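You operate a simulated robot arm through the tools that you are given. There is no shell and no other tool.

Carry out the task below with a simulated two-armed robot. There is one attempt and no reset: what you move stays moved.

Task
Take the grey bearing and leave it in the yellow tub. Take the red mallet and put it on the top of the yellow bench. Put the scrub brush on the lower shelf of the yellow bench. Take the small jug from the top of the wooden ledge and leave it on the lower shelf of the black table. Put the plunger on the yellow tray. Pick up the orange stick with one hand, pass it to the other hand and put it on the lower shelf of the white table. Do these in any order. Set down upright: red mallet, small jug.

The check looks at the end state, three seconds after you hand in, the way a careful person would. Anything else that was tipped, shoved, dropped, spilled or broken makes it a failure.

Robot
Two 7-joint arms with two-finger parallel grippers on one trunk, on a base that drives. Base frame: it is fixed to the floor where the robot stands at the start and does not move with it; the origin is under the middle of the robot, x ahead of it, y to its left, z up. Lengths are in mm, angles in degrees, forces in N, time in s.
The left shoulder is at the start at [62, 197, 1054], the right one opposite. With the tool pointing down near the work surface each hand reaches from about 320 to 720 mm from the robot's upright axis, wherever it stands, measured 20 degrees to its own side. Places, roughly: grey bearing (7x6x2 cm) [-100, -3400, 800]; lower shelf of the black table (67x25 cm) [3000, 3860, 300]; lower shelf of the white table (66x24 cm) [3960, -580, 200]; lower shelf of the yellow bench [-1600, -900, 200]; orange stick (3x3x23 cm) [4100, -500, 1000]; plunger (9x9x30 cm) [2800, 3800, 400]; red mallet (18x5x8 cm) [-1600, 700, 600]; scrub brush (8x5x7 cm) [-1800, 700, 600]; small jug (12x7x9 cm) [-400, 2100, 900]; top of the yellow bench [-1600, -900, 800]; yellow tray (16x12x3 cm) [2700, 2700, 500]; yellow tub (36x18x9 cm) [3500, -900, 800]. Payload 1.57 kg a hand.
The TCP of each hand is the grasp point between the finger pads, 30 mm short of the fingertips. In the tool frame z runs along the fingers and y along their closing line. Largest opening 110 mm; finger width 24, thickness 12; the body of the gripper, 48 by 112 mm, starts 78 mm behind the TCP.
Orientation is that of the tool frame in the base frame, as a unit quaternion [x, y, z, w]. With the fingers straight down and closing along the base's y, the tool's x points along the base's -x, its y along +y and its z along -z.

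Tools
- The arms move only by the tool move_arm. It takes "left_increments", "right_increments" or both (then of equal length, played together; a hand with none holds still); each is a list of rows, each a list of 3 entries, a list of its own where there are three numbers: the shift along the base's x, y, z in units of 40 mm (1.0 is 40 mm), then the turn, a rotation vector about the base's x, y, z in units of 6 degrees (1.0 is 6 degrees), then the opening, from 0 (shut) to 1 (fully open). In form: [[[dx, dy, dz], [rx, ry, rz], fingers], ...]. A call has 1 to 20 rows; each row shifts and turns the commanded pose from where the row before left it. A call with a number of a shift or a turn outside -1 to 1 is refused whole. A row lasts 0.2 s, in which the tool goes at most 50 mm and 8.6 degrees; a call with a longer step from one row to the next is refused whole, and so is a gripper value outside its range. Where a pose cannot be reached the arm comes as near as it can. A force on the tool above 40 N (or 10 N above the force at the start of the call, whichever is more), or a blocked arm, ends the call early, and 0.2 s more pass. The fingers move at their own pace (about 72 mm/s each) and stop on an object; they squeeze with about 24 N. The grip force told is the motor's: it shows also when the fingers shut on nothing. Time passes only in rows, and 0.2 s behind the last, so rows that do not move let the fingers close. It gives the time, the measured TCP pose, the force on the tool (base axes), the opening and the grip force at its end, in the units of the frame above (readings bear some noise), with the torque about the TCP (base axes, N m) and any sound that the robot's microphone picked up.
- Cameras (640 x 400 px; columns grow to the right, rows downward): "scene" is now at [115.7, 0.8, 1646.2]; the picture's right is [0.01, -1.00, 0.00], its down [-0.69, -0.01, -0.73] and it looks along [0.73, 0.01, -0.69] (base axes); focal length 280 px, centre (320, 200). "left" rides on the left gripper at [70, -16, -141] in its tool frame; the picture's right is [0.23, 0.97, 0.00], its down [-0.85, 0.20, -0.48] and it looks along [-0.47, 0.11, 0.88] (tool axes); focal length 222 px, centre (320, 200). "right" rides on the right gripper at [70, 16, -141] in its tool frame; the picture's right is [-0.23, 0.97, 0.00], its down [-0.85, -0.20, -0.48] and it looks along [-0.47, -0.11, 0.88] (tool axes); focal length 222 px, centre (320, 200). There is no depth. A picture from a camera that has moved, and an enlarged one, comes with that camera's place and axes in the base frame and with its lens.
- snapshot(camera): a new picture of that camera. The clock stands still meanwhile.
- raise_lower(by): slides the trunk up (or, below 0, down) by that many mm; the arms and the scene camera ride with it, the base frame stays. It gives what a move gives, with no picture.
- drive_base(legs): drives the robot by 1 to 6 legs, each [ahead, left, turn to the left] in mm, mm and degrees, along the robot's own axes; the way and the turn of a leg run together, so that a leg with both is an arc; at most 1500 mm and 180 degrees a leg. The arms and the cameras ride along, it lands a little off, and it stops where it bumps. It gives what a move gives.
- pan_tilt(pan, tilt): turns the head with the scene camera to pan (to the left, within 86 degrees either way) and tilt (down, from -29 to 69), counted from straight ahead of the robot. It gives what a move gives.
- enlarge(camera, box): a new picture of the part [left, top, right, bottom] of that camera's present view, enlarged. The clock stands still meanwhile.
- hand_in(): hands the job in; it is judged then, once.

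Places have to be worked out from the pictures, the camera data and where the tool is seen. Open the grippers and draw the arms clear of the work before you hand the job in, unless the task says otherwise.

The tools are called as name(argument=value, ...) on one line, values as JSON. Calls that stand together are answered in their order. move_arm: Moves the arms, as the interface text tells. Its arguments: {"type":"object","properties":{"left_increments":{"type":"array","items":{"type":"array"}},"right_increments":{"type":"array","items":{"type":"array"}}},"required":[]} The other tools are called the same way: raise_lower (by) slides the trunk up or down; drive_base (legs) drives the base; pan_tilt (pan, tilt) turns the head that bears the scene camera; snapshot (camera) takes a picture; enlarge (camera, box) takes an enlarged picture of a part of a camera's view; hand_in () hands the job in.

At the start:

```text
time_s: 0.0
left_tool_pos: [460.2, 210.7, 1079.2]
left_ee_rot: [0.0, 1.0, 0.0, -0.001]
left_force: [-0.7, -0.4, 0.0]
left_moment: [-0.01, -0.01, 0.02]
left_grip_width: 110.1
left_grip_force: 0.2
right_tool_pos: [365.4, -113.6, 1031.4]
right_ee_rot: [0.0, 1.0, 0.0, -0.001]
right_force: [-0.4, -0.5, 0.0]
right_moment: [0.02, 0.01, -0.03]
right_grip_width: 110.0
right_grip_force: 0.1
trunk travel left (down, up): [-650.0, 340.0]
robot x, y, heading: [1.2, -0.4, -0.1]
head pan, tilt: [0.6, 43.3]
```

scene: 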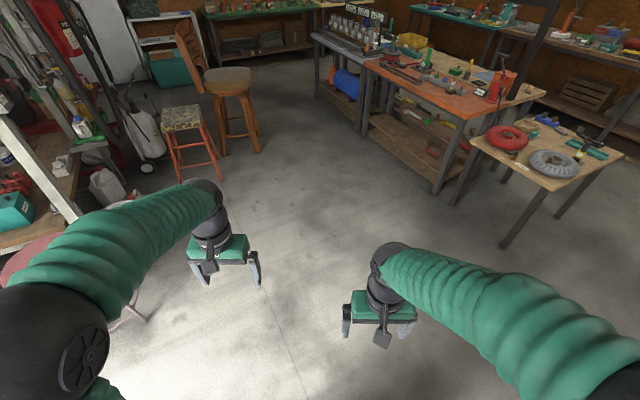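
right: 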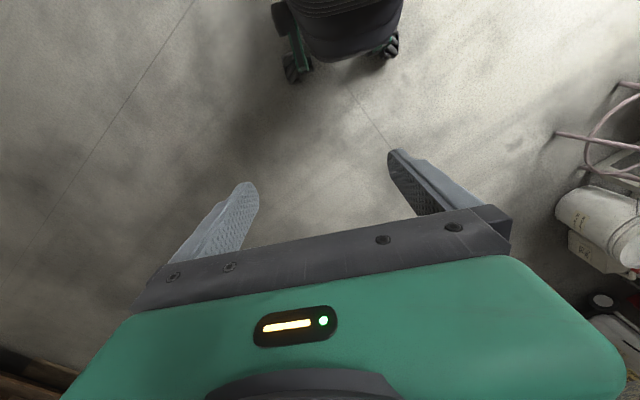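
left: 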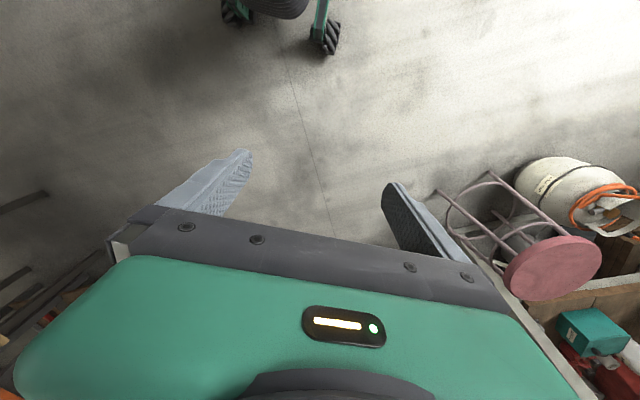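

I'll begin by looking around with the head before moving anything.

pan_tilt(pan=0, tilt=15)

snapshot(camera="scene")

pan_tilt(pan=80, tilt=20)

snapshot(camera="scene")

pan_tilt(pan=-80, tilt=20)

snapshot(camera="scene")

```text
time_s: 0.9
left_tool_pos: [459.3, 210.4, 1077.7]
left_ee_rot: [0.0, 1.0, 0.001, 0.0]
left_force: [-0.1, 0.6, -0.2]
left_moment: [0.0, -0.03, -0.02]
left_grip_width: 110.1
left_grip_force: 0.1
right_tool_pos: [363.7, -112.0, 1031.8]
right_ee_rot: [0.0, 1.0, 0.0, 0.0]
right_force: [-0.1, 0.0, -0.1]
right_moment: [0.0, -0.03, 0.02]
right_grip_width: 109.9
right_grip_force: 0.1
trunk travel left (down, up): [-650.0, 340.0]
robot x, y, heading: [0.7, -3.1, -0.3]
head pan, tilt: [0.0, 15.0]
```

```text
taken
camera scene: at [126.4, 0.0, 1690.5], right [0.0, -1.0, 0.0], down [-0.26, 0.0, -0.97], along [0.97, 0.0, -0.26], focal length 280 px, centre (320, 200)
```

scene: 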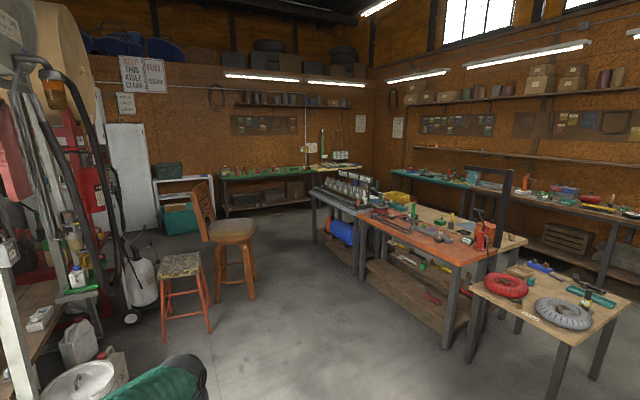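

```text
time_s: 2.5
left_tool_pos: [460.8, 210.8, 1078.7]
left_ee_rot: [0.0, 1.0, -0.001, 0.0]
left_force: [-0.4, 0.4, 0.1]
left_moment: [-0.02, 0.01, -0.04]
left_grip_width: 110.0
left_grip_force: 0.1
right_tool_pos: [364.2, -112.3, 1031.6]
right_ee_rot: [0.0, 1.0, 0.0, 0.001]
right_force: [-0.7, -0.5, -0.1]
right_moment: [0.0, 0.02, 0.02]
right_grip_width: 109.9
right_grip_force: 0.1
trunk travel left (down, up): [-650.0, 340.0]
robot x, y, heading: [0.5, 0.4, -0.2]
head pan, tilt: [80.0, 20.0]
```

```text
taken
camera scene: at [49.3, 91.8, 1682.5], right [0.98, -0.17, 0.0], down [-0.06, -0.34, -0.94], along [0.16, 0.93, -0.34], focal length 280 px, centre (320, 200)
```

scene: 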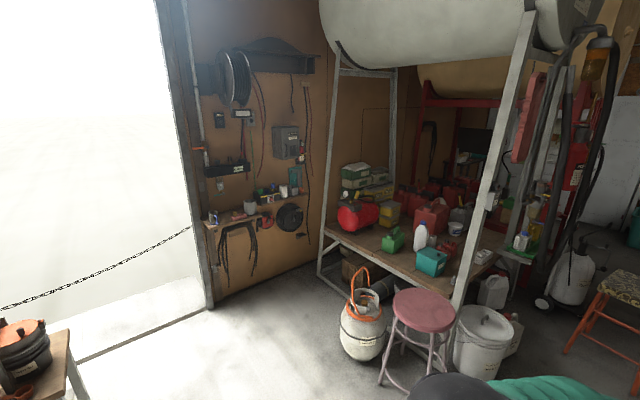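

```text
time_s: 4.9
left_tool_pos: [460.0, 210.5, 1077.6]
left_ee_rot: [0.0, 1.0, 0.0, 0.0]
left_force: [0.3, -0.3, 0.8]
left_moment: [0.01, -0.05, 0.01]
left_grip_width: 110.2
left_grip_force: 0.1
right_tool_pos: [364.0, -113.7, 1031.5]
right_ee_rot: [-0.001, 1.0, 0.0, 0.0]
right_force: [0.6, 0.8, -0.6]
right_moment: [0.0, 0.0, -0.03]
right_grip_width: 109.8
right_grip_force: 0.0
trunk travel left (down, up): [-650.0, 340.0]
robot x, y, heading: [-0.9, 1.3, 0.1]
head pan, tilt: [-80.0, 20.0]
```

```text
taken
camera scene: at [49.3, -91.8, 1682.6], right [-0.98, -0.17, 0.0], down [-0.06, 0.34, -0.94], along [0.16, -0.93, -0.34], focal length 280 px, centre (320, 200)
```

scene: 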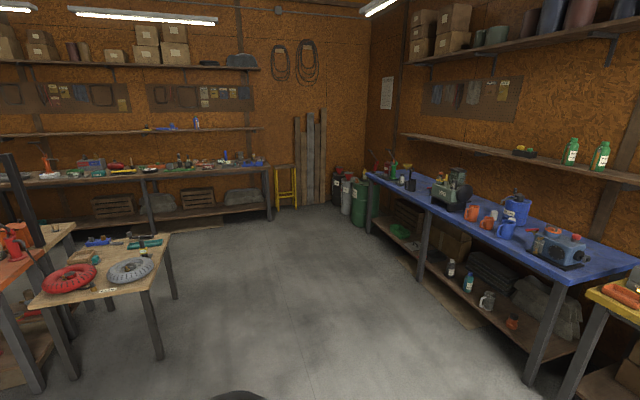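

Ahead I see the room's far benches, and the blue bench to the right. I turn around to view what's behind.

drive_base(legs=[[0, 0, 180]])

pan_tilt(pan=0, tilt=25)

snapshot(camera="scene")

pan_tilt(pan=60, tilt=25)

snapshot(camera="scene")

pan_tilt(pan=-60, tilt=25)

snapshot(camera="scene")

```text
time_s: 12.7
left_tool_pos: [-458.6, -216.3, 1078.5]
left_ee_rot: [1.0, 0.005, 0.0, 0.0]
left_force: [-0.1, -0.2, 1.1]
left_moment: [-0.04, 0.0, 0.0]
left_grip_width: 110.1
left_grip_force: 0.1
right_tool_pos: [-364.4, 109.2, 1030.6]
right_ee_rot: [1.0, 0.005, 0.0, 0.0]
right_force: [0.1, 0.1, 0.5]
right_moment: [0.01, 0.03, 0.02]
right_grip_width: 109.7
right_grip_force: 0.1
trunk travel left (down, up): [-650.0, 340.0]
robot x, y, heading: [1.4, -0.1, -179.6]
head pan, tilt: [-80.0, 20.0]
```

```text
time_s: 14.2
left_tool_pos: [-457.1, -216.5, 1078.7]
left_ee_rot: [1.0, 0.005, 0.001, 0.0]
left_force: [0.2, 0.4, 0.0]
left_moment: [-0.03, 0.01, -0.01]
left_grip_width: 110.0
left_grip_force: 0.2
right_tool_pos: [-363.7, 108.5, 1031.3]
right_ee_rot: [1.0, 0.005, 0.001, 0.0]
right_force: [-0.5, -0.2, 0.1]
right_moment: [-0.01, -0.02, -0.01]
right_grip_width: 109.8
right_grip_force: 0.1
trunk travel left (down, up): [-650.0, 340.0]
robot x, y, heading: [-0.7, 1.1, -179.5]
head pan, tilt: [0.0, 25.0]
```

```text
taken
camera scene: at [-124.8, -2.2, 1674.3], right [-0.01, 1.0, 0.0], down [0.42, 0.0, -0.91], along [-0.91, -0.01, -0.42], focal length 280 px, centre (320, 200)
```

scene: 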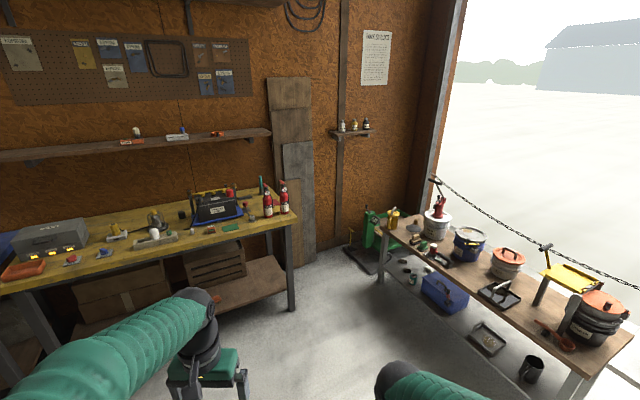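

```text
time_s: 15.5
left_tool_pos: [-457.5, -216.5, 1078.3]
left_ee_rot: [1.0, 0.005, 0.0, 0.0]
left_force: [0.1, 0.2, -0.1]
left_moment: [0.03, 0.02, 0.02]
left_grip_width: 110.0
left_grip_force: 0.1
right_tool_pos: [-364.2, 109.2, 1032.2]
right_ee_rot: [1.0, 0.005, 0.0, 0.0]
right_force: [-0.1, -0.1, -0.8]
right_moment: [0.0, 0.04, 0.01]
right_grip_width: 110.3
right_grip_force: 0.1
trunk travel left (down, up): [-650.0, 340.0]
robot x, y, heading: [1.6, -0.8, -179.4]
head pan, tilt: [60.0, 25.0]
```

```text
taken
camera scene: at [-78.0, -81.6, 1674.4], right [-0.87, 0.49, 0.0], down [0.21, 0.37, -0.91], along [-0.44, -0.79, -0.42], focal length 280 px, centre (320, 200)
```

scene: 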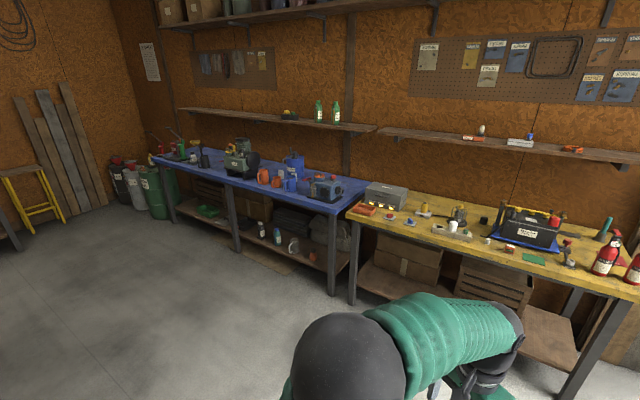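

```text
time_s: 17.5
left_tool_pos: [-456.6, -215.4, 1078.7]
left_ee_rot: [1.0, 0.005, 0.0, 0.0]
left_force: [-0.6, -0.6, -0.5]
left_moment: [-0.01, -0.02, 0.0]
left_grip_width: 110.2
left_grip_force: 0.0
right_tool_pos: [-364.0, 107.9, 1032.1]
right_ee_rot: [1.0, 0.005, 0.0, 0.0]
right_force: [0.3, -0.1, 0.5]
right_moment: [0.03, 0.03, 0.01]
right_grip_width: 110.3
right_grip_force: 0.1
trunk travel left (down, up): [-650.0, 340.0]
robot x, y, heading: [-0.6, -3.5, -179.5]
head pan, tilt: [-60.0, 25.0]
```

```text
taken
camera scene: at [-79.6, 78.0, 1674.4], right [0.86, 0.51, 0.0], down [0.22, -0.36, -0.91], along [-0.46, 0.78, -0.42], focal length 280 px, centre (320, 200)
```

scene: 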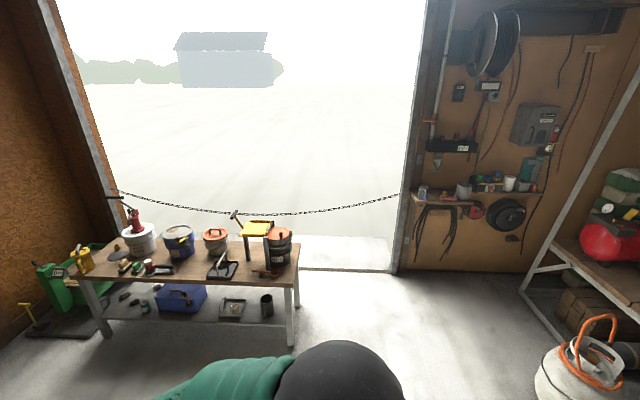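

The table with pots at about (-1600, 700) should carry the mallet and the brush. I enlarge that region and the wall shelf where the jug should be.

enlarge(camera="scene", box=[60, 200, 310, 356])

enlarge(camera="scene", box=[390, 130, 560, 236])

```text
2.56 times, centred on (185, 278) of scene
camera zoom: at [-79.6, 78.0, 1674.4], right [0.86, 0.51, 0.0], down [0.22, -0.36, -0.91], along [-0.46, 0.78, -0.42], focal length 716 px, centre (666, 0)
```

zoom: 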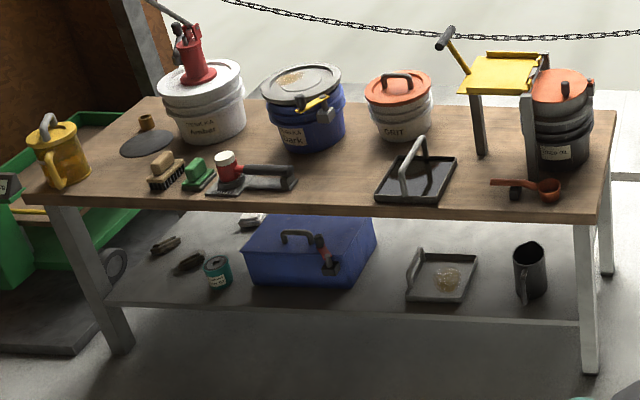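

```text
3.76 times, centred on (475, 183) of scene
camera zoom: at [-79.6, 78.0, 1674.4], right [0.86, 0.51, 0.0], down [0.22, -0.36, -0.91], along [-0.46, 0.78, -0.42], focal length 1054 px, centre (-264, 264)
```

zoom: 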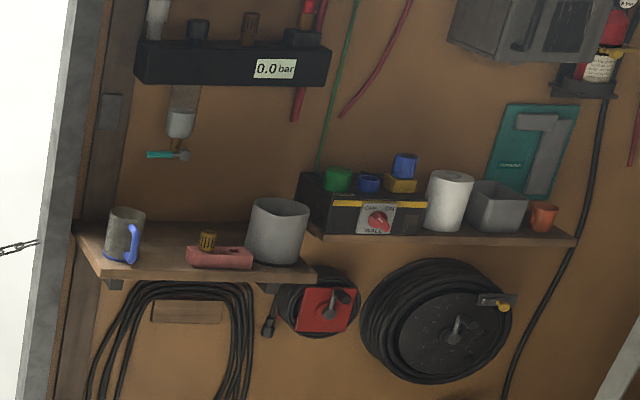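

The mallet (red/white head, black handle) sits near (-1645, 710) and the brush near (-1760, 630). The table's front edge runs at about 27.6° to the base x. I turn to face it and approach, stopping short to look again.

drive_base(legs=[[0, 0, -62.9], [800, 700, 0], [0, 450, 0]])

pan_tilt(pan=0, tilt=55)

snapshot(camera="scene")

```text
time_s: 28.1
left_tool_pos: [-1775.2, 525.2, 1079.5]
left_ee_rot: [0.852, -0.523, -0.001, 0.003]
left_force: [0.2, -0.2, 0.0]
left_moment: [0.02, -0.01, 0.0]
left_grip_width: 110.0
left_grip_force: 0.1
right_tool_pos: [-1442.1, 584.6, 1031.5]
right_ee_rot: [0.852, -0.523, -0.001, 0.003]
right_force: [1.3, -0.3, 0.0]
right_moment: [0.01, 0.0, 0.01]
right_grip_width: 110.0
right_grip_force: 0.0
trunk travel left (down, up): [-650.0, 340.0]
robot x, y, heading: [-1382.3, 205.7, 117.0]
head pan, tilt: [-60.0, 25.0]
```

```text
time_s: 29.4
left_tool_pos: [-1783.0, 520.4, 1078.8]
left_ee_rot: [0.852, -0.523, 0.0, -0.001]
left_force: [0.2, 0.8, 0.2]
left_moment: [0.0, 0.0, 0.05]
left_grip_width: 109.8
left_grip_force: 0.0
right_tool_pos: [-1449.1, 579.9, 1033.1]
right_ee_rot: [0.852, -0.523, 0.0, -0.001]
right_force: [-1.1, 0.7, 0.0]
right_moment: [-0.01, -0.02, -0.01]
right_grip_width: 109.8
right_grip_force: 0.1
trunk travel left (down, up): [-650.0, 340.0]
robot x, y, heading: [-1380.7, 207.1, 117.1]
head pan, tilt: [0.0, 55.0]
```

```text
taken
camera scene: at [-1434.5, 298.9, 1630.4], right [0.89, 0.45, 0.0], down [0.37, -0.73, -0.57], along [-0.26, 0.51, -0.82], focal length 280 px, centre (320, 200)
```

scene: 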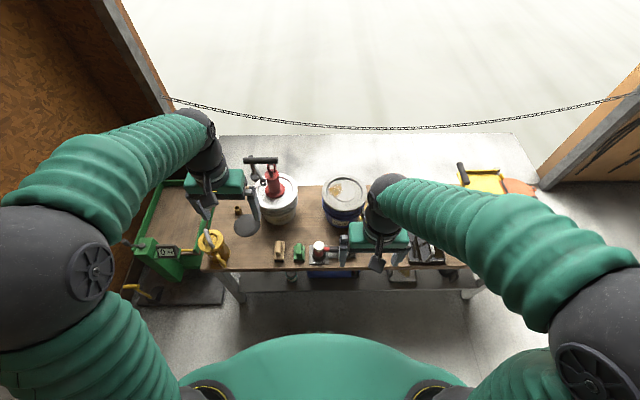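

The table is in front now. I enlarge the tools for positions.

enlarge(camera="scene", box=[200, 180, 440, 330])

snapshot(camera="right")

snapshot(camera="left")

```text
2.67 times, centred on (320, 255) of scene
camera zoom: at [-1434.5, 298.9, 1630.4], right [0.89, 0.45, 0.0], down [0.37, -0.73, -0.57], along [-0.26, 0.51, -0.82], focal length 746 px, centre (320, 53)
```

zoom: 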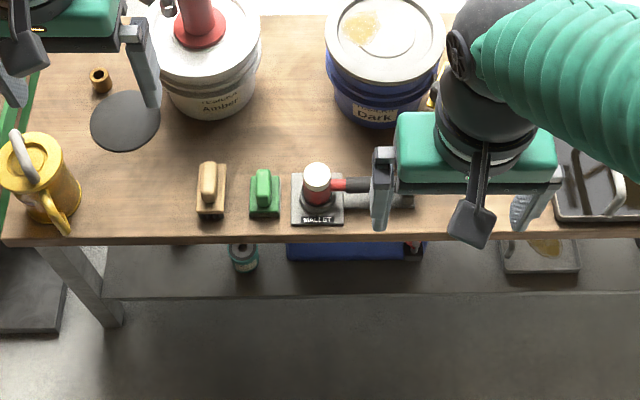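

```text
taken
camera right: at [-1431.9, 511.2, 1173.3], right [-0.97, -0.24, 0.0], down [-0.21, 0.85, 0.48], along [-0.11, 0.47, -0.88], focal length 222 px, centre (320, 200)
```

right: 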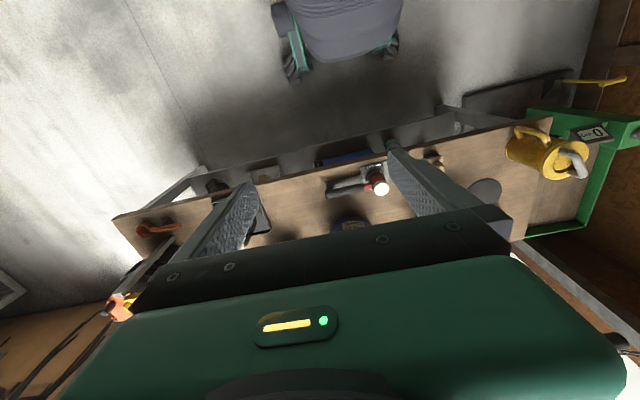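

```text
taken
camera left: at [-1735.2, 465.9, 1219.9], right [-0.77, -0.64, 0.0], down [-0.56, 0.67, 0.48], along [-0.31, 0.37, -0.88], focal length 222 px, centre (320, 200)
```

left: 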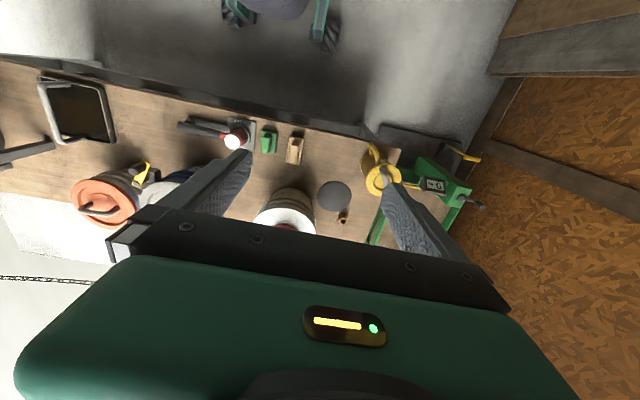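

Mallet head top is near (-1657, 721, 634) and the brush near (-1794, 644, 600). The tall pump behind them tops out at about z 970, below the hands. I creep in by 100 mm and look down again.

drive_base(legs=[[95, 50, 0]])

snapshot(camera="scene")

```text
time_s: 30.6
left_tool_pos: [-1852.5, 587.3, 1081.5]
left_ee_rot: [0.851, -0.525, -0.003, 0.004]
left_force: [0.5, 0.7, -0.5]
left_moment: [-0.01, 0.07, 0.0]
left_grip_width: 110.1
left_grip_force: 0.0
right_tool_pos: [-1522.3, 648.2, 1031.7]
right_ee_rot: [0.851, -0.524, -0.004, 0.005]
right_force: [0.2, 0.3, 0.0]
right_moment: [-0.03, 0.08, 0.01]
right_grip_width: 110.0
right_grip_force: 0.0
trunk travel left (down, up): [-650.0, 340.0]
robot x, y, heading: [-1468.4, 267.9, 116.9]
head pan, tilt: [0.0, 55.0]
```

```text
taken
camera scene: at [-1498.4, 368.5, 1630.5], right [0.89, 0.45, -0.01], down [0.36, -0.73, -0.57], along [-0.27, 0.51, -0.82], focal length 280 px, centre (320, 200)
```

scene: 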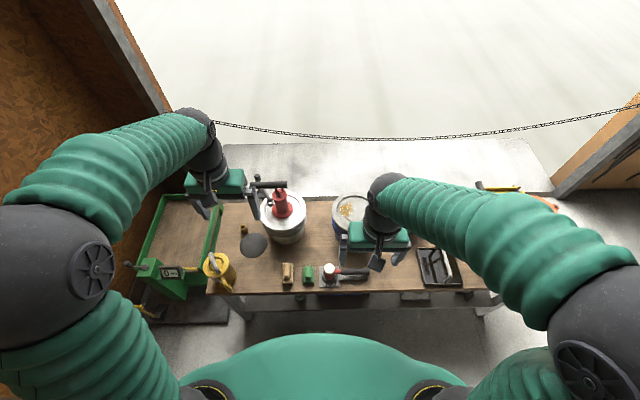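

I let things settle with a brief pause and re-read the pose.

move_arm(left_increments=[[[0, 0, 0], [0, 0, 0], 1], [[0, 0, 0], [0, 0, 0], 1], [[0, 0, 0], [0, 0, 0], 1]])

enlarge(camera="scene", box=[220, 220, 420, 345])

```text
time_s: 31.4
left_tool_pos: [-1858.7, 587.9, 1079.9]
left_ee_rot: [0.851, -0.525, -0.001, 0.002]
left_force: [0.6, 0.2, 0.6]
left_moment: [0.02, 0.03, 0.02]
left_grip_width: 110.0
left_grip_force: 0.0
right_tool_pos: [-1526.5, 646.5, 1030.8]
right_ee_rot: [0.851, -0.525, -0.002, 0.003]
right_force: [0.9, 1.0, -0.2]
right_moment: [-0.03, 0.05, 0.0]
right_grip_width: 110.0
right_grip_force: 0.1
trunk travel left (down, up): [-650.0, 340.0]
robot x, y, heading: [-1468.1, 269.3, 116.6]
head pan, tilt: [0.0, 55.0]
```

```text
3.20 times, centred on (320, 282) of scene
camera zoom: at [-1508.3, 369.1, 1630.2], right [0.89, 0.45, -0.01], down [0.37, -0.73, -0.57], along [-0.26, 0.51, -0.82], focal length 896 px, centre (320, -64)
```

zoom: 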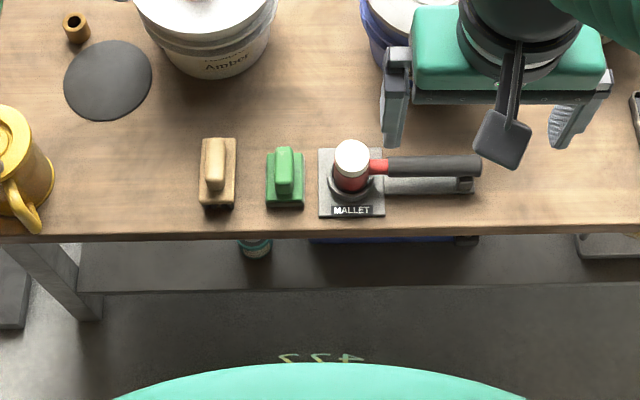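

Two brush-like things are present, one wooden and one green. I bring the left hand above them to look from close up.

move_arm(left_increments=[[[0.75, 0.37, 0], [0, 0, 0], 0.7], [[0.75, 0.37, 0], [0, 0, 0], 0.7], [[0.75, 0.37, -0.5], [0, 0, 0], 0.7], [[0, 0, -1], [0, 0, 0], 0.7], [[0, 0, -1], [0, 0, 0], 0.7], [[0, 0, -1], [0, 0, 0], 0.7], [[0, 0, -1], [0, 0, 0], 0.7], [[0, 0, -1], [0, 0, 0], 0.7], [[0, 0, 0], [0, 0, 0], 0.7]])

snapshot(camera="left")

snapshot(camera="scene")

```text
time_s: 33.4
left_tool_pos: [-1776.9, 626.1, 858.4]
left_ee_rot: [0.851, -0.524, -0.001, -0.001]
left_force: [0.0, -0.6, 0.4]
left_moment: [0.01, 0.0, -0.07]
left_grip_width: 76.9
left_grip_force: 0.1
right_tool_pos: [-1533.4, 641.6, 1031.7]
right_ee_rot: [0.851, -0.525, -0.001, -0.002]
right_force: [-0.9, -0.1, 0.0]
right_moment: [0.01, 0.0, 0.0]
right_grip_width: 109.7
right_grip_force: 0.1
trunk travel left (down, up): [-650.0, 340.0]
robot x, y, heading: [-1469.5, 267.0, 117.0]
head pan, tilt: [0.0, 55.0]
```

```text
taken
camera left: at [-1730.0, 571.6, 998.7], right [-0.77, -0.64, 0.0], down [-0.56, 0.67, 0.48], along [-0.31, 0.37, -0.88], focal length 222 px, centre (320, 200)
```

left: 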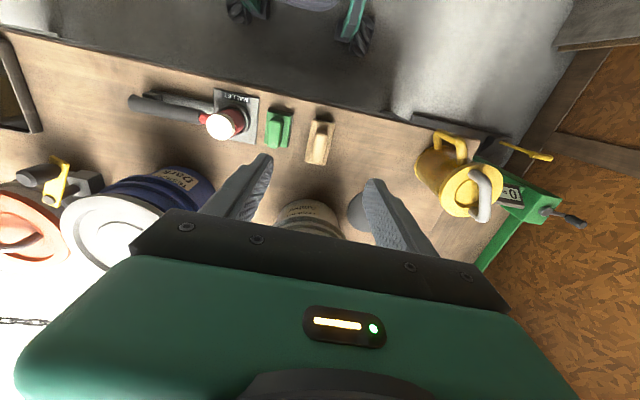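

```text
taken
camera scene: at [-1518.5, 361.3, 1630.4], right [0.89, 0.45, 0.0], down [0.37, -0.73, -0.57], along [-0.26, 0.51, -0.82], focal length 280 px, centre (320, 200)
```

scene: 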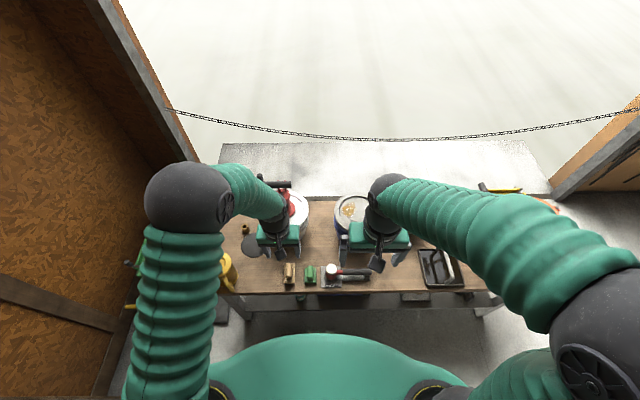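

enlarge(camera="left", box=[200, 70, 360, 170])

enlarge(camera="scene", box=[270, 240, 390, 315])

```text
4.00 times, centred on (280, 120) of left
camera zoom: at [-1730.0, 571.6, 998.7], right [-0.77, -0.64, 0.0], down [-0.56, 0.67, 0.48], along [-0.31, 0.37, -0.88], focal length 888 px, centre (480, 520)
```

zoom: 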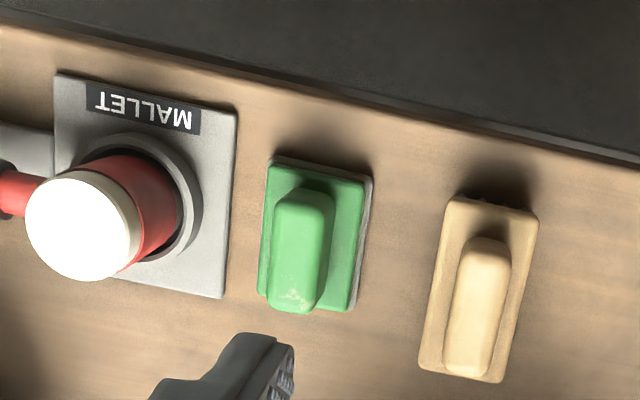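

```text
5.33 times, centred on (330, 278) of scene
camera zoom: at [-1518.5, 361.3, 1630.4], right [0.89, 0.45, 0.0], down [0.37, -0.73, -0.57], along [-0.26, 0.51, -0.82], focal length 1493 px, centre (267, -213)
```

zoom: 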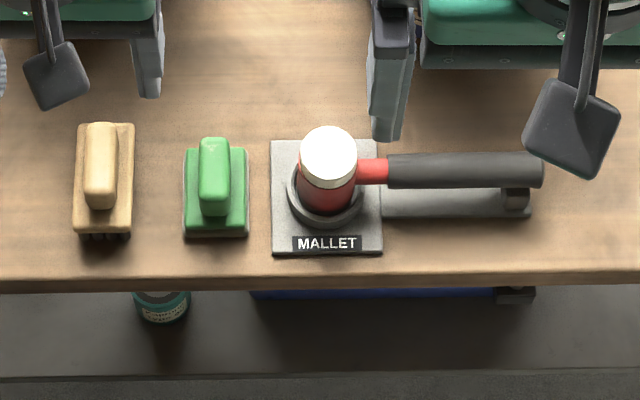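

The wooden one has bristles beneath, so it is the scrub brush, centred near (-1796, 653). I pitch the left hand forward by 36° (useful later for the low shelf), narrow the fingers, and descend to z 700 for a check.

move_arm(left_increments=[[[-0.08, 0.11, -0.6], [0.891, 0.454, 0], 0.6], [[-0.08, 0.11, -0.6], [0.891, 0.454, 0], 0.6], [[-0.08, 0.11, -0.6], [0.891, 0.454, 0], 0.6], [[-0.08, 0.11, -0.6], [0.891, 0.454, 0], 0.6], [[-0.08, 0.11, -0.6], [0.891, 0.454, 0], 0.6], [[-0.08, 0.11, -0.6], [0.891, 0.454, 0], 0.6], [[0, 0, 0], [0, 0, 0], 0.6], [[0, 0, 0], [0, 0, 0], 0.6]])

snapshot(camera="left")

enlarge(camera="scene", box=[230, 200, 390, 300])

```text
time_s: 35.2
left_tool_pos: [-1793.0, 654.5, 715.5]
left_ee_rot: [0.809, -0.498, -0.265, -0.161]
left_force: [0.1, 0.5, 0.1]
left_moment: [0.03, 0.01, 0.0]
left_grip_width: 65.8
left_grip_force: 0.1
right_tool_pos: [-1532.2, 643.4, 1031.3]
right_ee_rot: [0.851, -0.524, -0.001, 0.0]
right_force: [0.3, 0.4, -0.5]
right_moment: [0.03, -0.02, 0.01]
right_grip_width: 110.0
right_grip_force: 0.0
trunk travel left (down, up): [-650.0, 340.0]
robot x, y, heading: [-1468.3, 268.7, 116.9]
head pan, tilt: [0.0, 55.0]
```

```text
taken
camera left: at [-1714.8, 538.7, 788.7], right [-0.79, -0.6, -0.13], down [-0.36, 0.28, 0.89], along [-0.5, 0.75, -0.43], focal length 222 px, centre (320, 200)
```

left: 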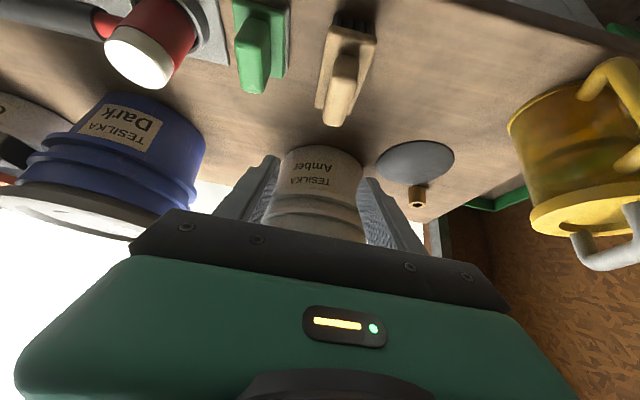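

```text
4.00 times, centred on (310, 250) of scene
camera zoom: at [-1516.9, 362.8, 1630.3], right [0.89, 0.45, 0.0], down [0.37, -0.73, -0.57], along [-0.26, 0.51, -0.82], focal length 1120 px, centre (360, 0)
```

zoom: 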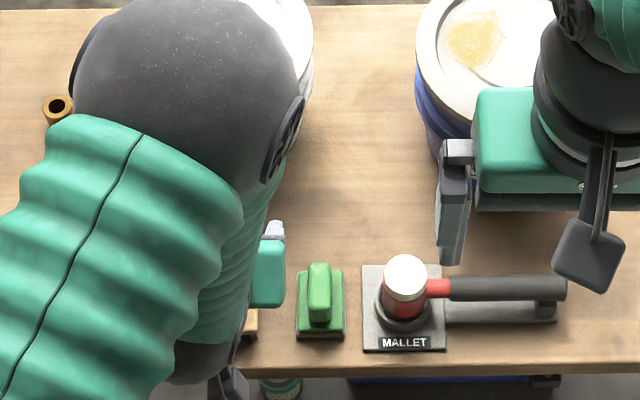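

The brush appears at about (-1794, 649) and aligned with the fingers' plane. I descend to z≈598 around it and look before closing.

move_arm(left_increments=[[[0, -0.04, -0.75], [0, 0, 0], 0.6], [[0, -0.04, -0.75], [0, 0, 0], 0.6], [[0, -0.04, -0.75], [0, 0, 0], 0.6], [[0, 0, 0], [0, 0, 0], 0.6]])

snapshot(camera="left")

```text
time_s: 36.2
left_tool_pos: [-1792.1, 649.2, 623.3]
left_ee_rot: [0.81, -0.499, -0.264, -0.161]
left_force: [0.6, 0.6, -0.6]
left_moment: [0.02, -0.02, 0.0]
left_grip_width: 66.3
left_grip_force: 0.1
right_tool_pos: [-1531.5, 643.0, 1032.4]
right_ee_rot: [0.851, -0.525, -0.001, 0.0]
right_force: [-0.2, 0.2, -0.1]
right_moment: [0.0, 0.0, 0.0]
right_grip_width: 110.2
right_grip_force: 0.1
trunk travel left (down, up): [-650.0, 340.0]
robot x, y, heading: [-1468.0, 270.4, 116.9]
head pan, tilt: [0.0, 55.0]
```

```text
taken
camera left: at [-1714.0, 534.2, 697.8], right [-0.79, -0.6, -0.13], down [-0.36, 0.28, 0.89], along [-0.5, 0.75, -0.43], focal length 222 px, centre (320, 200)
```

left: 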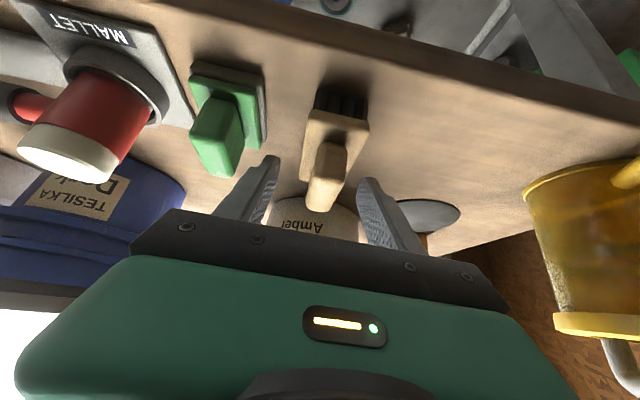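

The brush is slightly left of the finger centre (about 6 mm), so I shift, descend to z≈597 and close.

move_arm(left_increments=[[[-0.13, -0.06, -0.3], [0, 0, 0], 0.6], [[0, 0, -0.35], [0, 0, 0], 0.6], [[0, 0, 0], [0, 0, 0], 0.3], [[0, 0, 0], [0, 0, 0], 0.1], [[0, 0, 0], [0, 0, 0], 0.1], [[0, 0, 0], [0, 0, 0], 0.1]])

snapshot(camera="left")

```text
time_s: 37.6
left_tool_pos: [-1798.3, 648.0, 600.1]
left_ee_rot: [0.81, -0.499, -0.264, -0.161]
left_force: [-0.8, -0.7, 0.3]
left_moment: [0.02, 0.02, -0.04]
left_grip_width: 41.4
left_grip_force: 23.9
right_tool_pos: [-1532.2, 641.7, 1031.4]
right_ee_rot: [0.851, -0.525, 0.0, -0.001]
right_force: [-0.6, -0.5, -0.1]
right_moment: [0.02, -0.03, 0.01]
right_grip_width: 110.2
right_grip_force: 0.0
trunk travel left (down, up): [-650.0, 340.0]
robot x, y, heading: [-1469.3, 271.0, 117.1]
head pan, tilt: [0.0, 55.0]
```

```text
taken
camera left: at [-1719.6, 531.4, 672.5], right [-0.79, -0.6, -0.13], down [-0.36, 0.28, 0.89], along [-0.5, 0.75, -0.44], focal length 222 px, centre (320, 200)
```

left: 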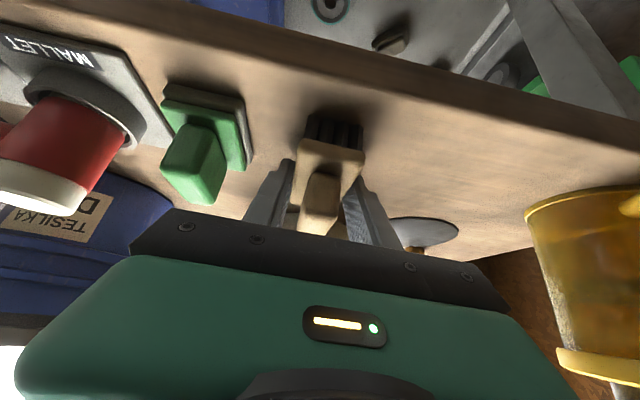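

The brush is gripped at 41 mm. I lift it straight up and draw it back to the left.

move_arm(left_increments=[[[0, 0, 0.5], [0, 0, 0], 0.1], [[0, 0, 1], [0, 0, 0], 0.1], [[0, 0, 1], [0, 0, 0], 0.1], [[0, 0, 1], [0, 0, 0], 0.1], [[0, 0, 1], [0, 0, 0], 0.1], [[0, 0, 1], [0, 0, 0], 0.1], [[0, 0, 1], [0, 0, 0], 0.1], [[-0.45, -0.78, 0.3], [0, 0, 0], 0.1], [[-0.45, -0.78, 0.3], [0, 0, 0], 0.1], [[-0.45, -0.78, 0], [0, 0, 0], 0.1], [[-0.45, -0.78, 0], [0, 0, 0], 0.1]])

snapshot(camera="scene")

snapshot(camera="left")

```text
time_s: 40.0
left_tool_pos: [-1888.2, 539.8, 874.3]
left_ee_rot: [0.809, -0.499, -0.264, -0.162]
left_force: [-0.5, -0.2, -0.4]
left_moment: [0.01, 0.0, -0.02]
left_grip_width: 41.4
left_grip_force: 24.2
left hand out of reach, approached as far as the arm can: row 10, 11
right_tool_pos: [-1533.5, 643.3, 1032.4]
right_ee_rot: [0.852, -0.524, -0.001, -0.002]
right_force: [-0.9, 0.0, 0.4]
right_moment: [0.0, -0.02, 0.0]
right_grip_width: 110.1
right_grip_force: 0.1
trunk travel left (down, up): [-650.0, 340.0]
robot x, y, heading: [-1474.7, 271.2, 116.9]
head pan, tilt: [0.0, 55.0]
```

```text
taken
camera scene: at [-1520.1, 361.5, 1630.3], right [0.89, 0.45, 0.0], down [0.37, -0.73, -0.57], along [-0.26, 0.51, -0.82], focal length 280 px, centre (320, 200)
```

scene: 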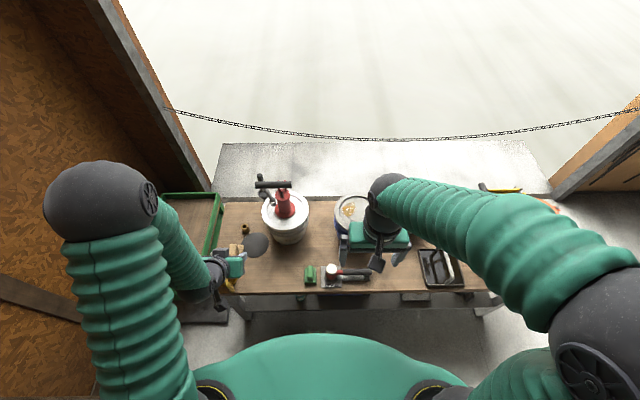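

```text
taken
camera left: at [-1810.1, 423.4, 948.6], right [-0.79, -0.6, -0.13], down [-0.36, 0.28, 0.89], along [-0.5, 0.75, -0.44], focal length 222 px, centre (320, 200)
```

left: 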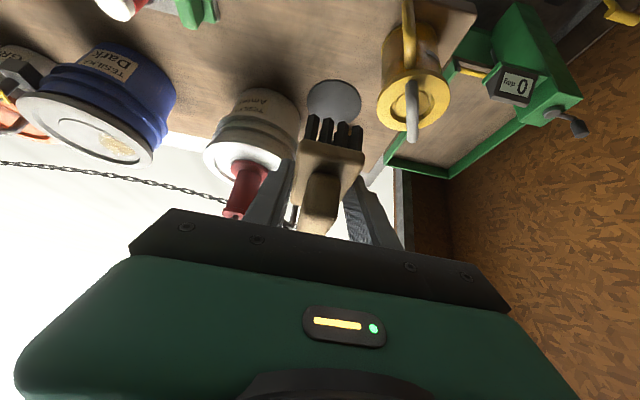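

The brush is safely held. Stereo puts the mallet head's top at (-1653, 721, 641) with its handle pointing right. I turn the right hand by 90° and carry it over the head.

move_arm(right_increments=[[[-0.2, 0.13, 0], [0, 0, 1], 0.9], [[-0.2, 0.13, 0], [0, 0, 1], 0.9], [[-0.2, 0.13, 0], [0, 0, 1], 0.9], [[-0.2, 0.13, 0], [0, 0, 1], 0.9], [[-0.2, 0.13, 0], [0, 0, 1], 0.9], [[-0.2, 0.13, 0], [0, 0, 1], 0.9], [[-0.2, 0.13, 0], [0, 0, 1], 0.9], [[-0.2, 0.13, 0], [0, 0, 1], 0.9], [[-0.2, 0.13, 0], [0, 0, 1], 0.9], [[-0.2, 0.13, 0], [0, 0, 1], 0.9], [[-0.2, 0.13, 0], [0, 0, 1], 0.9], [[-0.2, 0.13, 0], [0, 0, 1], 0.9], [[-0.2, 0.13, 0], [0, 0, 1], 0.9], [[-0.2, 0.13, 0], [0, 0, 1], 0.9], [[-0.2, 0.13, 0], [0, 0, 1], 0.9], [[0, 0, 0], [0, 0, 0], 0.9]])

snapshot(camera="right")

snapshot(camera="scene")

```text
time_s: 43.4
left_tool_pos: [-1887.1, 539.1, 875.5]
left_ee_rot: [0.81, -0.499, -0.263, -0.162]
left_force: [-0.7, -0.2, -1.1]
left_moment: [0.01, 0.01, -0.04]
left_grip_width: 41.2
left_grip_force: 24.1
right_tool_pos: [-1653.1, 719.1, 1032.3]
right_ee_rot: [0.973, 0.232, -0.001, 0.0]
right_force: [-0.8, -0.5, 0.4]
right_moment: [-0.04, 0.0, -0.03]
right_grip_width: 99.0
right_grip_force: 0.0
trunk travel left (down, up): [-650.0, 340.0]
robot x, y, heading: [-1471.5, 267.4, 116.8]
head pan, tilt: [0.0, 55.0]
```

```text
taken
camera right: at [-1582.6, 737.7, 1173.6], right [0.24, -0.97, 0.0], down [-0.85, -0.21, 0.48], along [-0.47, -0.11, -0.88], focal length 222 px, centre (320, 200)
```

right: 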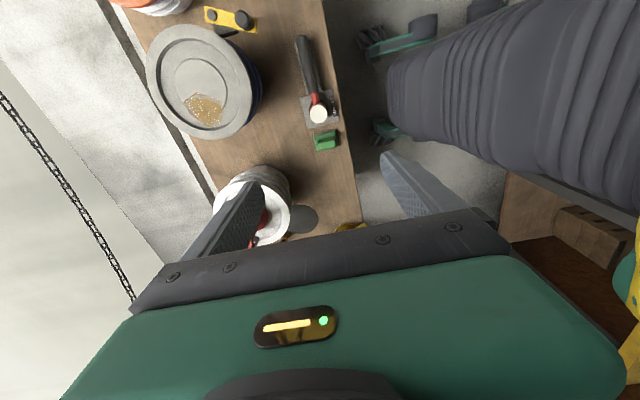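

```text
taken
camera scene: at [-1518.5, 362.3, 1630.3], right [0.89, 0.45, 0.0], down [0.37, -0.73, -0.57], along [-0.26, 0.51, -0.82], focal length 280 px, centre (320, 200)
```

scene: 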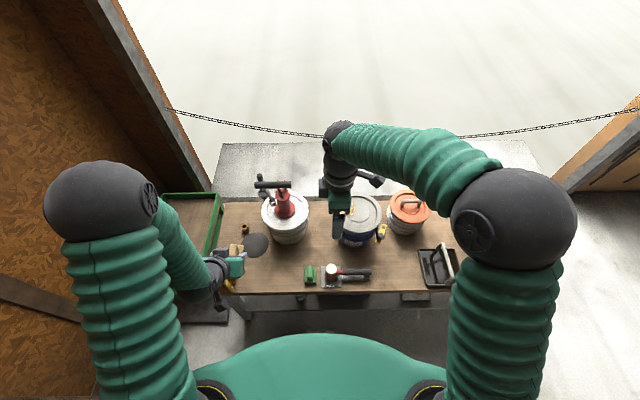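

The hand is aligned over the head. I lower it to about z 760 first and check for clearance to the blue bucket.

move_arm(right_increments=[[[0, 0.02, -1], [0, 0, 0], 0.8], [[0, 0.02, -1], [0, 0, 0], 0.8], [[0, 0.02, -1], [0, 0, 0], 0.8], [[0, 0, -1], [0, 0, 0], 0.8], [[0, 0, -1], [0, 0, 0], 0.8], [[0, 0, -1], [0, 0, 0], 0.8], [[0, 0, -0.8], [0, 0, 0], 0.8], [[0, 0, 0], [0, 0, 0], 0.8]])

snapshot(camera="right")

snapshot(camera="scene")

```text
time_s: 45.2
left_tool_pos: [-1888.1, 539.9, 875.4]
left_ee_rot: [0.81, -0.499, -0.264, -0.161]
left_force: [-0.6, 0.1, -1.5]
left_moment: [0.01, 0.0, 0.06]
left_grip_width: 41.5
left_grip_force: 23.7
right_tool_pos: [-1654.8, 721.3, 758.9]
right_ee_rot: [0.973, 0.232, -0.001, -0.001]
right_force: [-0.6, 0.6, 0.3]
right_moment: [-0.01, 0.02, -0.02]
right_grip_width: 88.1
right_grip_force: 0.1
trunk travel left (down, up): [-650.0, 340.0]
robot x, y, heading: [-1470.7, 266.8, 116.8]
head pan, tilt: [0.0, 55.0]
```

```text
taken
camera right: at [-1584.3, 738.8, 900.6], right [0.24, -0.97, 0.0], down [-0.85, -0.21, 0.48], along [-0.47, -0.11, -0.88], focal length 222 px, centre (320, 200)
```

right: 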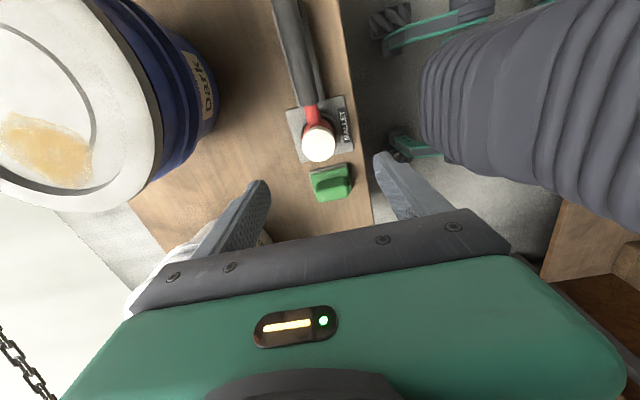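

```text
taken
camera scene: at [-1518.8, 362.3, 1630.3], right [0.89, 0.45, 0.0], down [0.37, -0.73, -0.57], along [-0.26, 0.51, -0.82], focal length 280 px, centre (320, 200)
```

scene: 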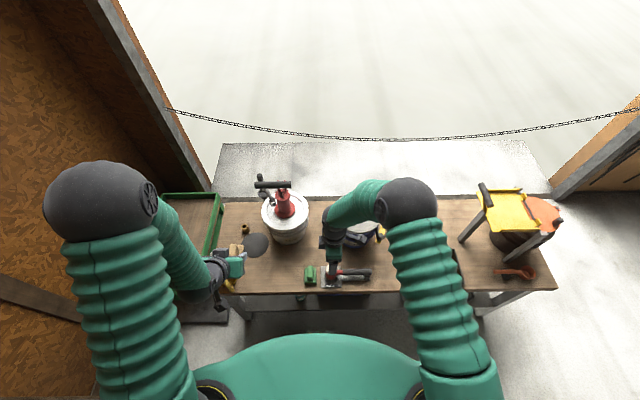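

Head is nearly centred below the fingers, off by a few mm. I correct and descend to z 620, then close on the head.

move_arm(right_increments=[[[0.05, 0.1, -0.87], [0, 0, 0], 0.8], [[0, 0, -0.87], [0, 0, 0], 0.8], [[0, 0, -0.87], [0, 0, 0], 0.8], [[0, 0, -0.85], [0, 0, 0], 0.8], [[0, 0, 0], [0, 0, 0], 0.8]])

snapshot(camera="right")

snapshot(camera="scene")

```text
time_s: 46.4
left_tool_pos: [-1887.6, 539.2, 875.1]
left_ee_rot: [0.81, -0.499, -0.264, -0.162]
left_force: [0.0, -0.5, -1.4]
left_moment: [0.01, -0.01, -0.04]
left_grip_width: 41.2
left_grip_force: 23.8
right_tool_pos: [-1651.4, 727.0, 621.4]
right_ee_rot: [0.973, 0.231, -0.001, 0.0]
right_force: [0.5, 0.6, -0.9]
right_moment: [-0.01, 0.04, 0.0]
right_grip_width: 88.1
right_grip_force: 0.1
trunk travel left (down, up): [-650.0, 340.0]
robot x, y, heading: [-1467.1, 268.1, 117.1]
head pan, tilt: [0.0, 55.0]
```

```text
taken
camera right: at [-1580.5, 745.4, 763.0], right [0.24, -0.97, 0.0], down [-0.85, -0.21, 0.48], along [-0.47, -0.11, -0.88], focal length 222 px, centre (320, 200)
```

right: 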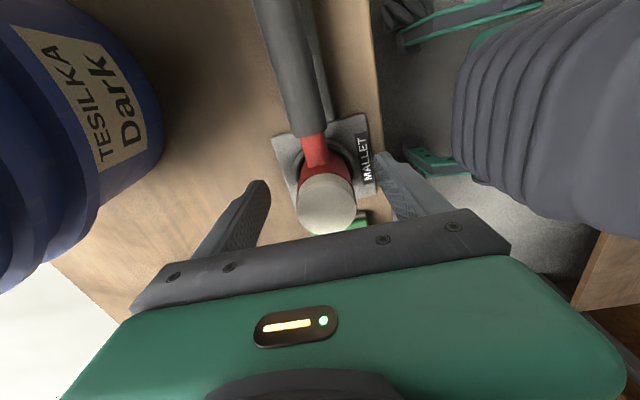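

```text
taken
camera scene: at [-1518.8, 362.4, 1630.3], right [0.89, 0.45, 0.0], down [0.37, -0.73, -0.57], along [-0.26, 0.51, -0.82], focal length 280 px, centre (320, 200)
```

scene: 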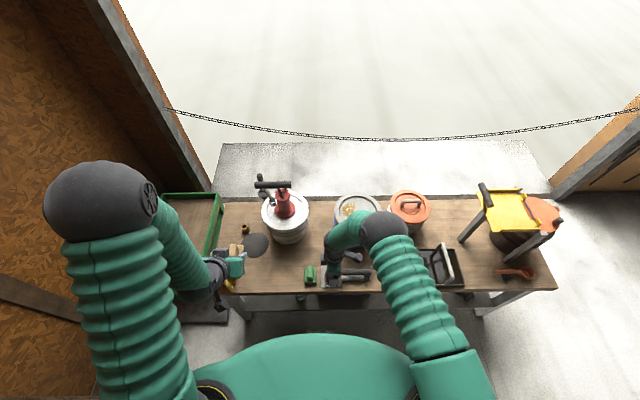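

The head sits centred between the fingers. I close them and lift straight up.

move_arm(right_increments=[[[0, 0, 0], [0, 0, 0], 0.5], [[0, 0, 0], [0, 0, 0], 0.1], [[0, 0, 0], [0, 0, 0], 0.1], [[0, 0, 0], [0, 0, 0], 0.1], [[0, 0, 0], [0, 0, 0], 0.1]])

move_arm(right_increments=[[[0, 0, 0.4], [0, 0, 0], 0.1], [[0, 0, 0.6], [0, 0, 0], 0.1], [[0, 0, 1], [0, 0, 0], 0.1], [[0, 0, 1], [0, 0, 0], 0.1], [[0, 0, 1], [0, 0, 0], 0.1], [[0, 0, 1], [0, 0, 0], 0.1], [[0, 0, 1], [0, 0, 0], 0.1], [[0, 0, 1], [0, 0, 0], 0.1], [[0, 0, 1], [0, 0, 0], 0.1]])

snapshot(camera="right")

snapshot(camera="scene")

```text
time_s: 47.6
left_tool_pos: [-1887.2, 540.2, 875.9]
left_ee_rot: [0.81, -0.499, -0.263, -0.162]
left_force: [0.5, -1.0, -1.4]
left_moment: [0.03, 0.0, -0.02]
left_grip_width: 41.6
left_grip_force: 24.1
right_tool_pos: [-1650.2, 727.8, 621.8]
right_ee_rot: [0.973, 0.231, 0.0, 0.001]
right_force: [0.0, -2.7, 0.3]
right_moment: [-0.15, -0.04, -0.03]
right_grip_width: 40.4
right_grip_force: 24.3
trunk travel left (down, up): [-650.0, 340.0]
robot x, y, heading: [-1470.4, 268.3, 116.9]
head pan, tilt: [0.0, 55.0]
```

```text
time_s: 49.6
left_tool_pos: [-1886.7, 540.2, 875.1]
left_ee_rot: [0.809, -0.499, -0.264, -0.162]
left_force: [-0.5, 0.3, -1.6]
left_moment: [0.01, 0.01, 0.04]
left_grip_width: 41.3
left_grip_force: 23.9
right_tool_pos: [-1651.0, 725.7, 944.2]
right_ee_rot: [0.973, 0.231, -0.001, 0.001]
right_force: [0.6, 0.9, -4.2]
right_moment: [0.01, 0.02, 0.0]
right_grip_width: 40.4
right_grip_force: 24.3
trunk travel left (down, up): [-650.0, 340.0]
robot x, y, heading: [-1468.8, 263.7, 116.9]
head pan, tilt: [0.0, 55.0]
```

```text
taken
camera right: at [-1581.4, 743.5, 1084.3], right [0.24, -0.97, 0.0], down [-0.85, -0.21, 0.48], along [-0.47, -0.11, -0.88], focal length 222 px, centre (320, 200)
```

right: 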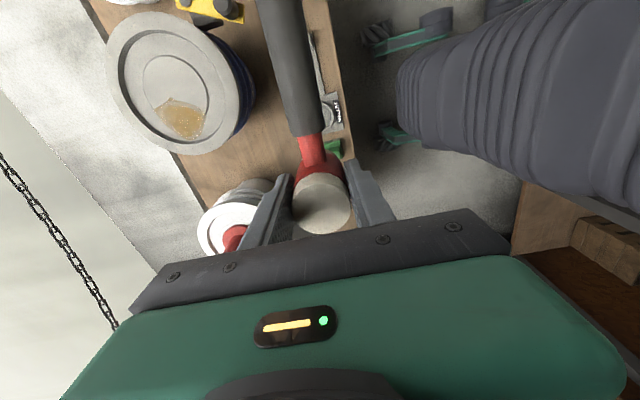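

```text
taken
camera scene: at [-1518.0, 361.9, 1630.3], right [0.89, 0.45, 0.0], down [0.37, -0.73, -0.57], along [-0.26, 0.51, -0.82], focal length 280 px, centre (320, 200)
```

scene: 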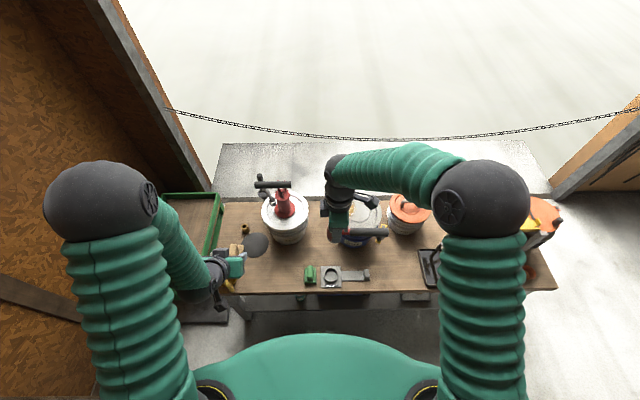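

Both objects are held (mallet about 0.4 kg). I back off and turn left toward the yellow bench to look for free space there.

drive_base(legs=[[-620, -250, 0], [0, 0, 90]])

pan_tilt(pan=0, tilt=40)

snapshot(camera="scene")

```text
time_s: 57.1
left_tool_pos: [-1239.9, -586.8, 874.8]
left_ee_rot: [0.926, 0.219, -0.3, 0.071]
left_force: [-0.2, -1.2, -0.6]
left_moment: [0.02, 0.0, -0.02]
left_grip_width: 41.4
left_grip_force: 24.1
right_tool_pos: [-1426.4, -349.9, 942.8]
right_ee_rot: [0.525, 0.851, 0.0, 0.001]
right_force: [-0.4, -0.3, -2.8]
right_moment: [-0.03, 0.01, 0.0]
right_grip_width: 40.5
right_grip_force: 23.9
trunk travel left (down, up): [-650.0, 340.0]
robot x, y, heading: [-968.8, -171.2, -153.2]
head pan, tilt: [0.0, 55.0]
```

```text
time_s: 57.9
left_tool_pos: [-1238.9, -586.1, 876.4]
left_ee_rot: [0.925, 0.219, -0.301, 0.071]
left_force: [0.6, 0.3, -0.2]
left_moment: [0.0, 0.01, 0.01]
left_grip_width: 41.4
left_grip_force: 23.8
right_tool_pos: [-1424.7, -350.3, 942.3]
right_ee_rot: [0.525, 0.851, 0.0, 0.0]
right_force: [0.7, 0.4, -3.9]
right_moment: [-0.04, -0.01, -0.01]
right_grip_width: 40.4
right_grip_force: 24.2
trunk travel left (down, up): [-650.0, 340.0]
robot x, y, heading: [-971.1, -167.0, -153.3]
head pan, tilt: [0.0, 40.0]
```

```text
taken
camera scene: at [-1073.9, -224.3, 1650.8], right [-0.45, 0.89, 0.0], down [0.58, 0.29, -0.76], along [-0.68, -0.34, -0.65], focal length 280 px, centre (320, 200)
```

scene: 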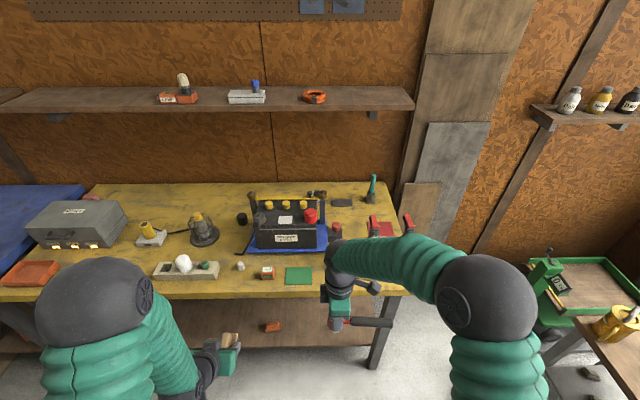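

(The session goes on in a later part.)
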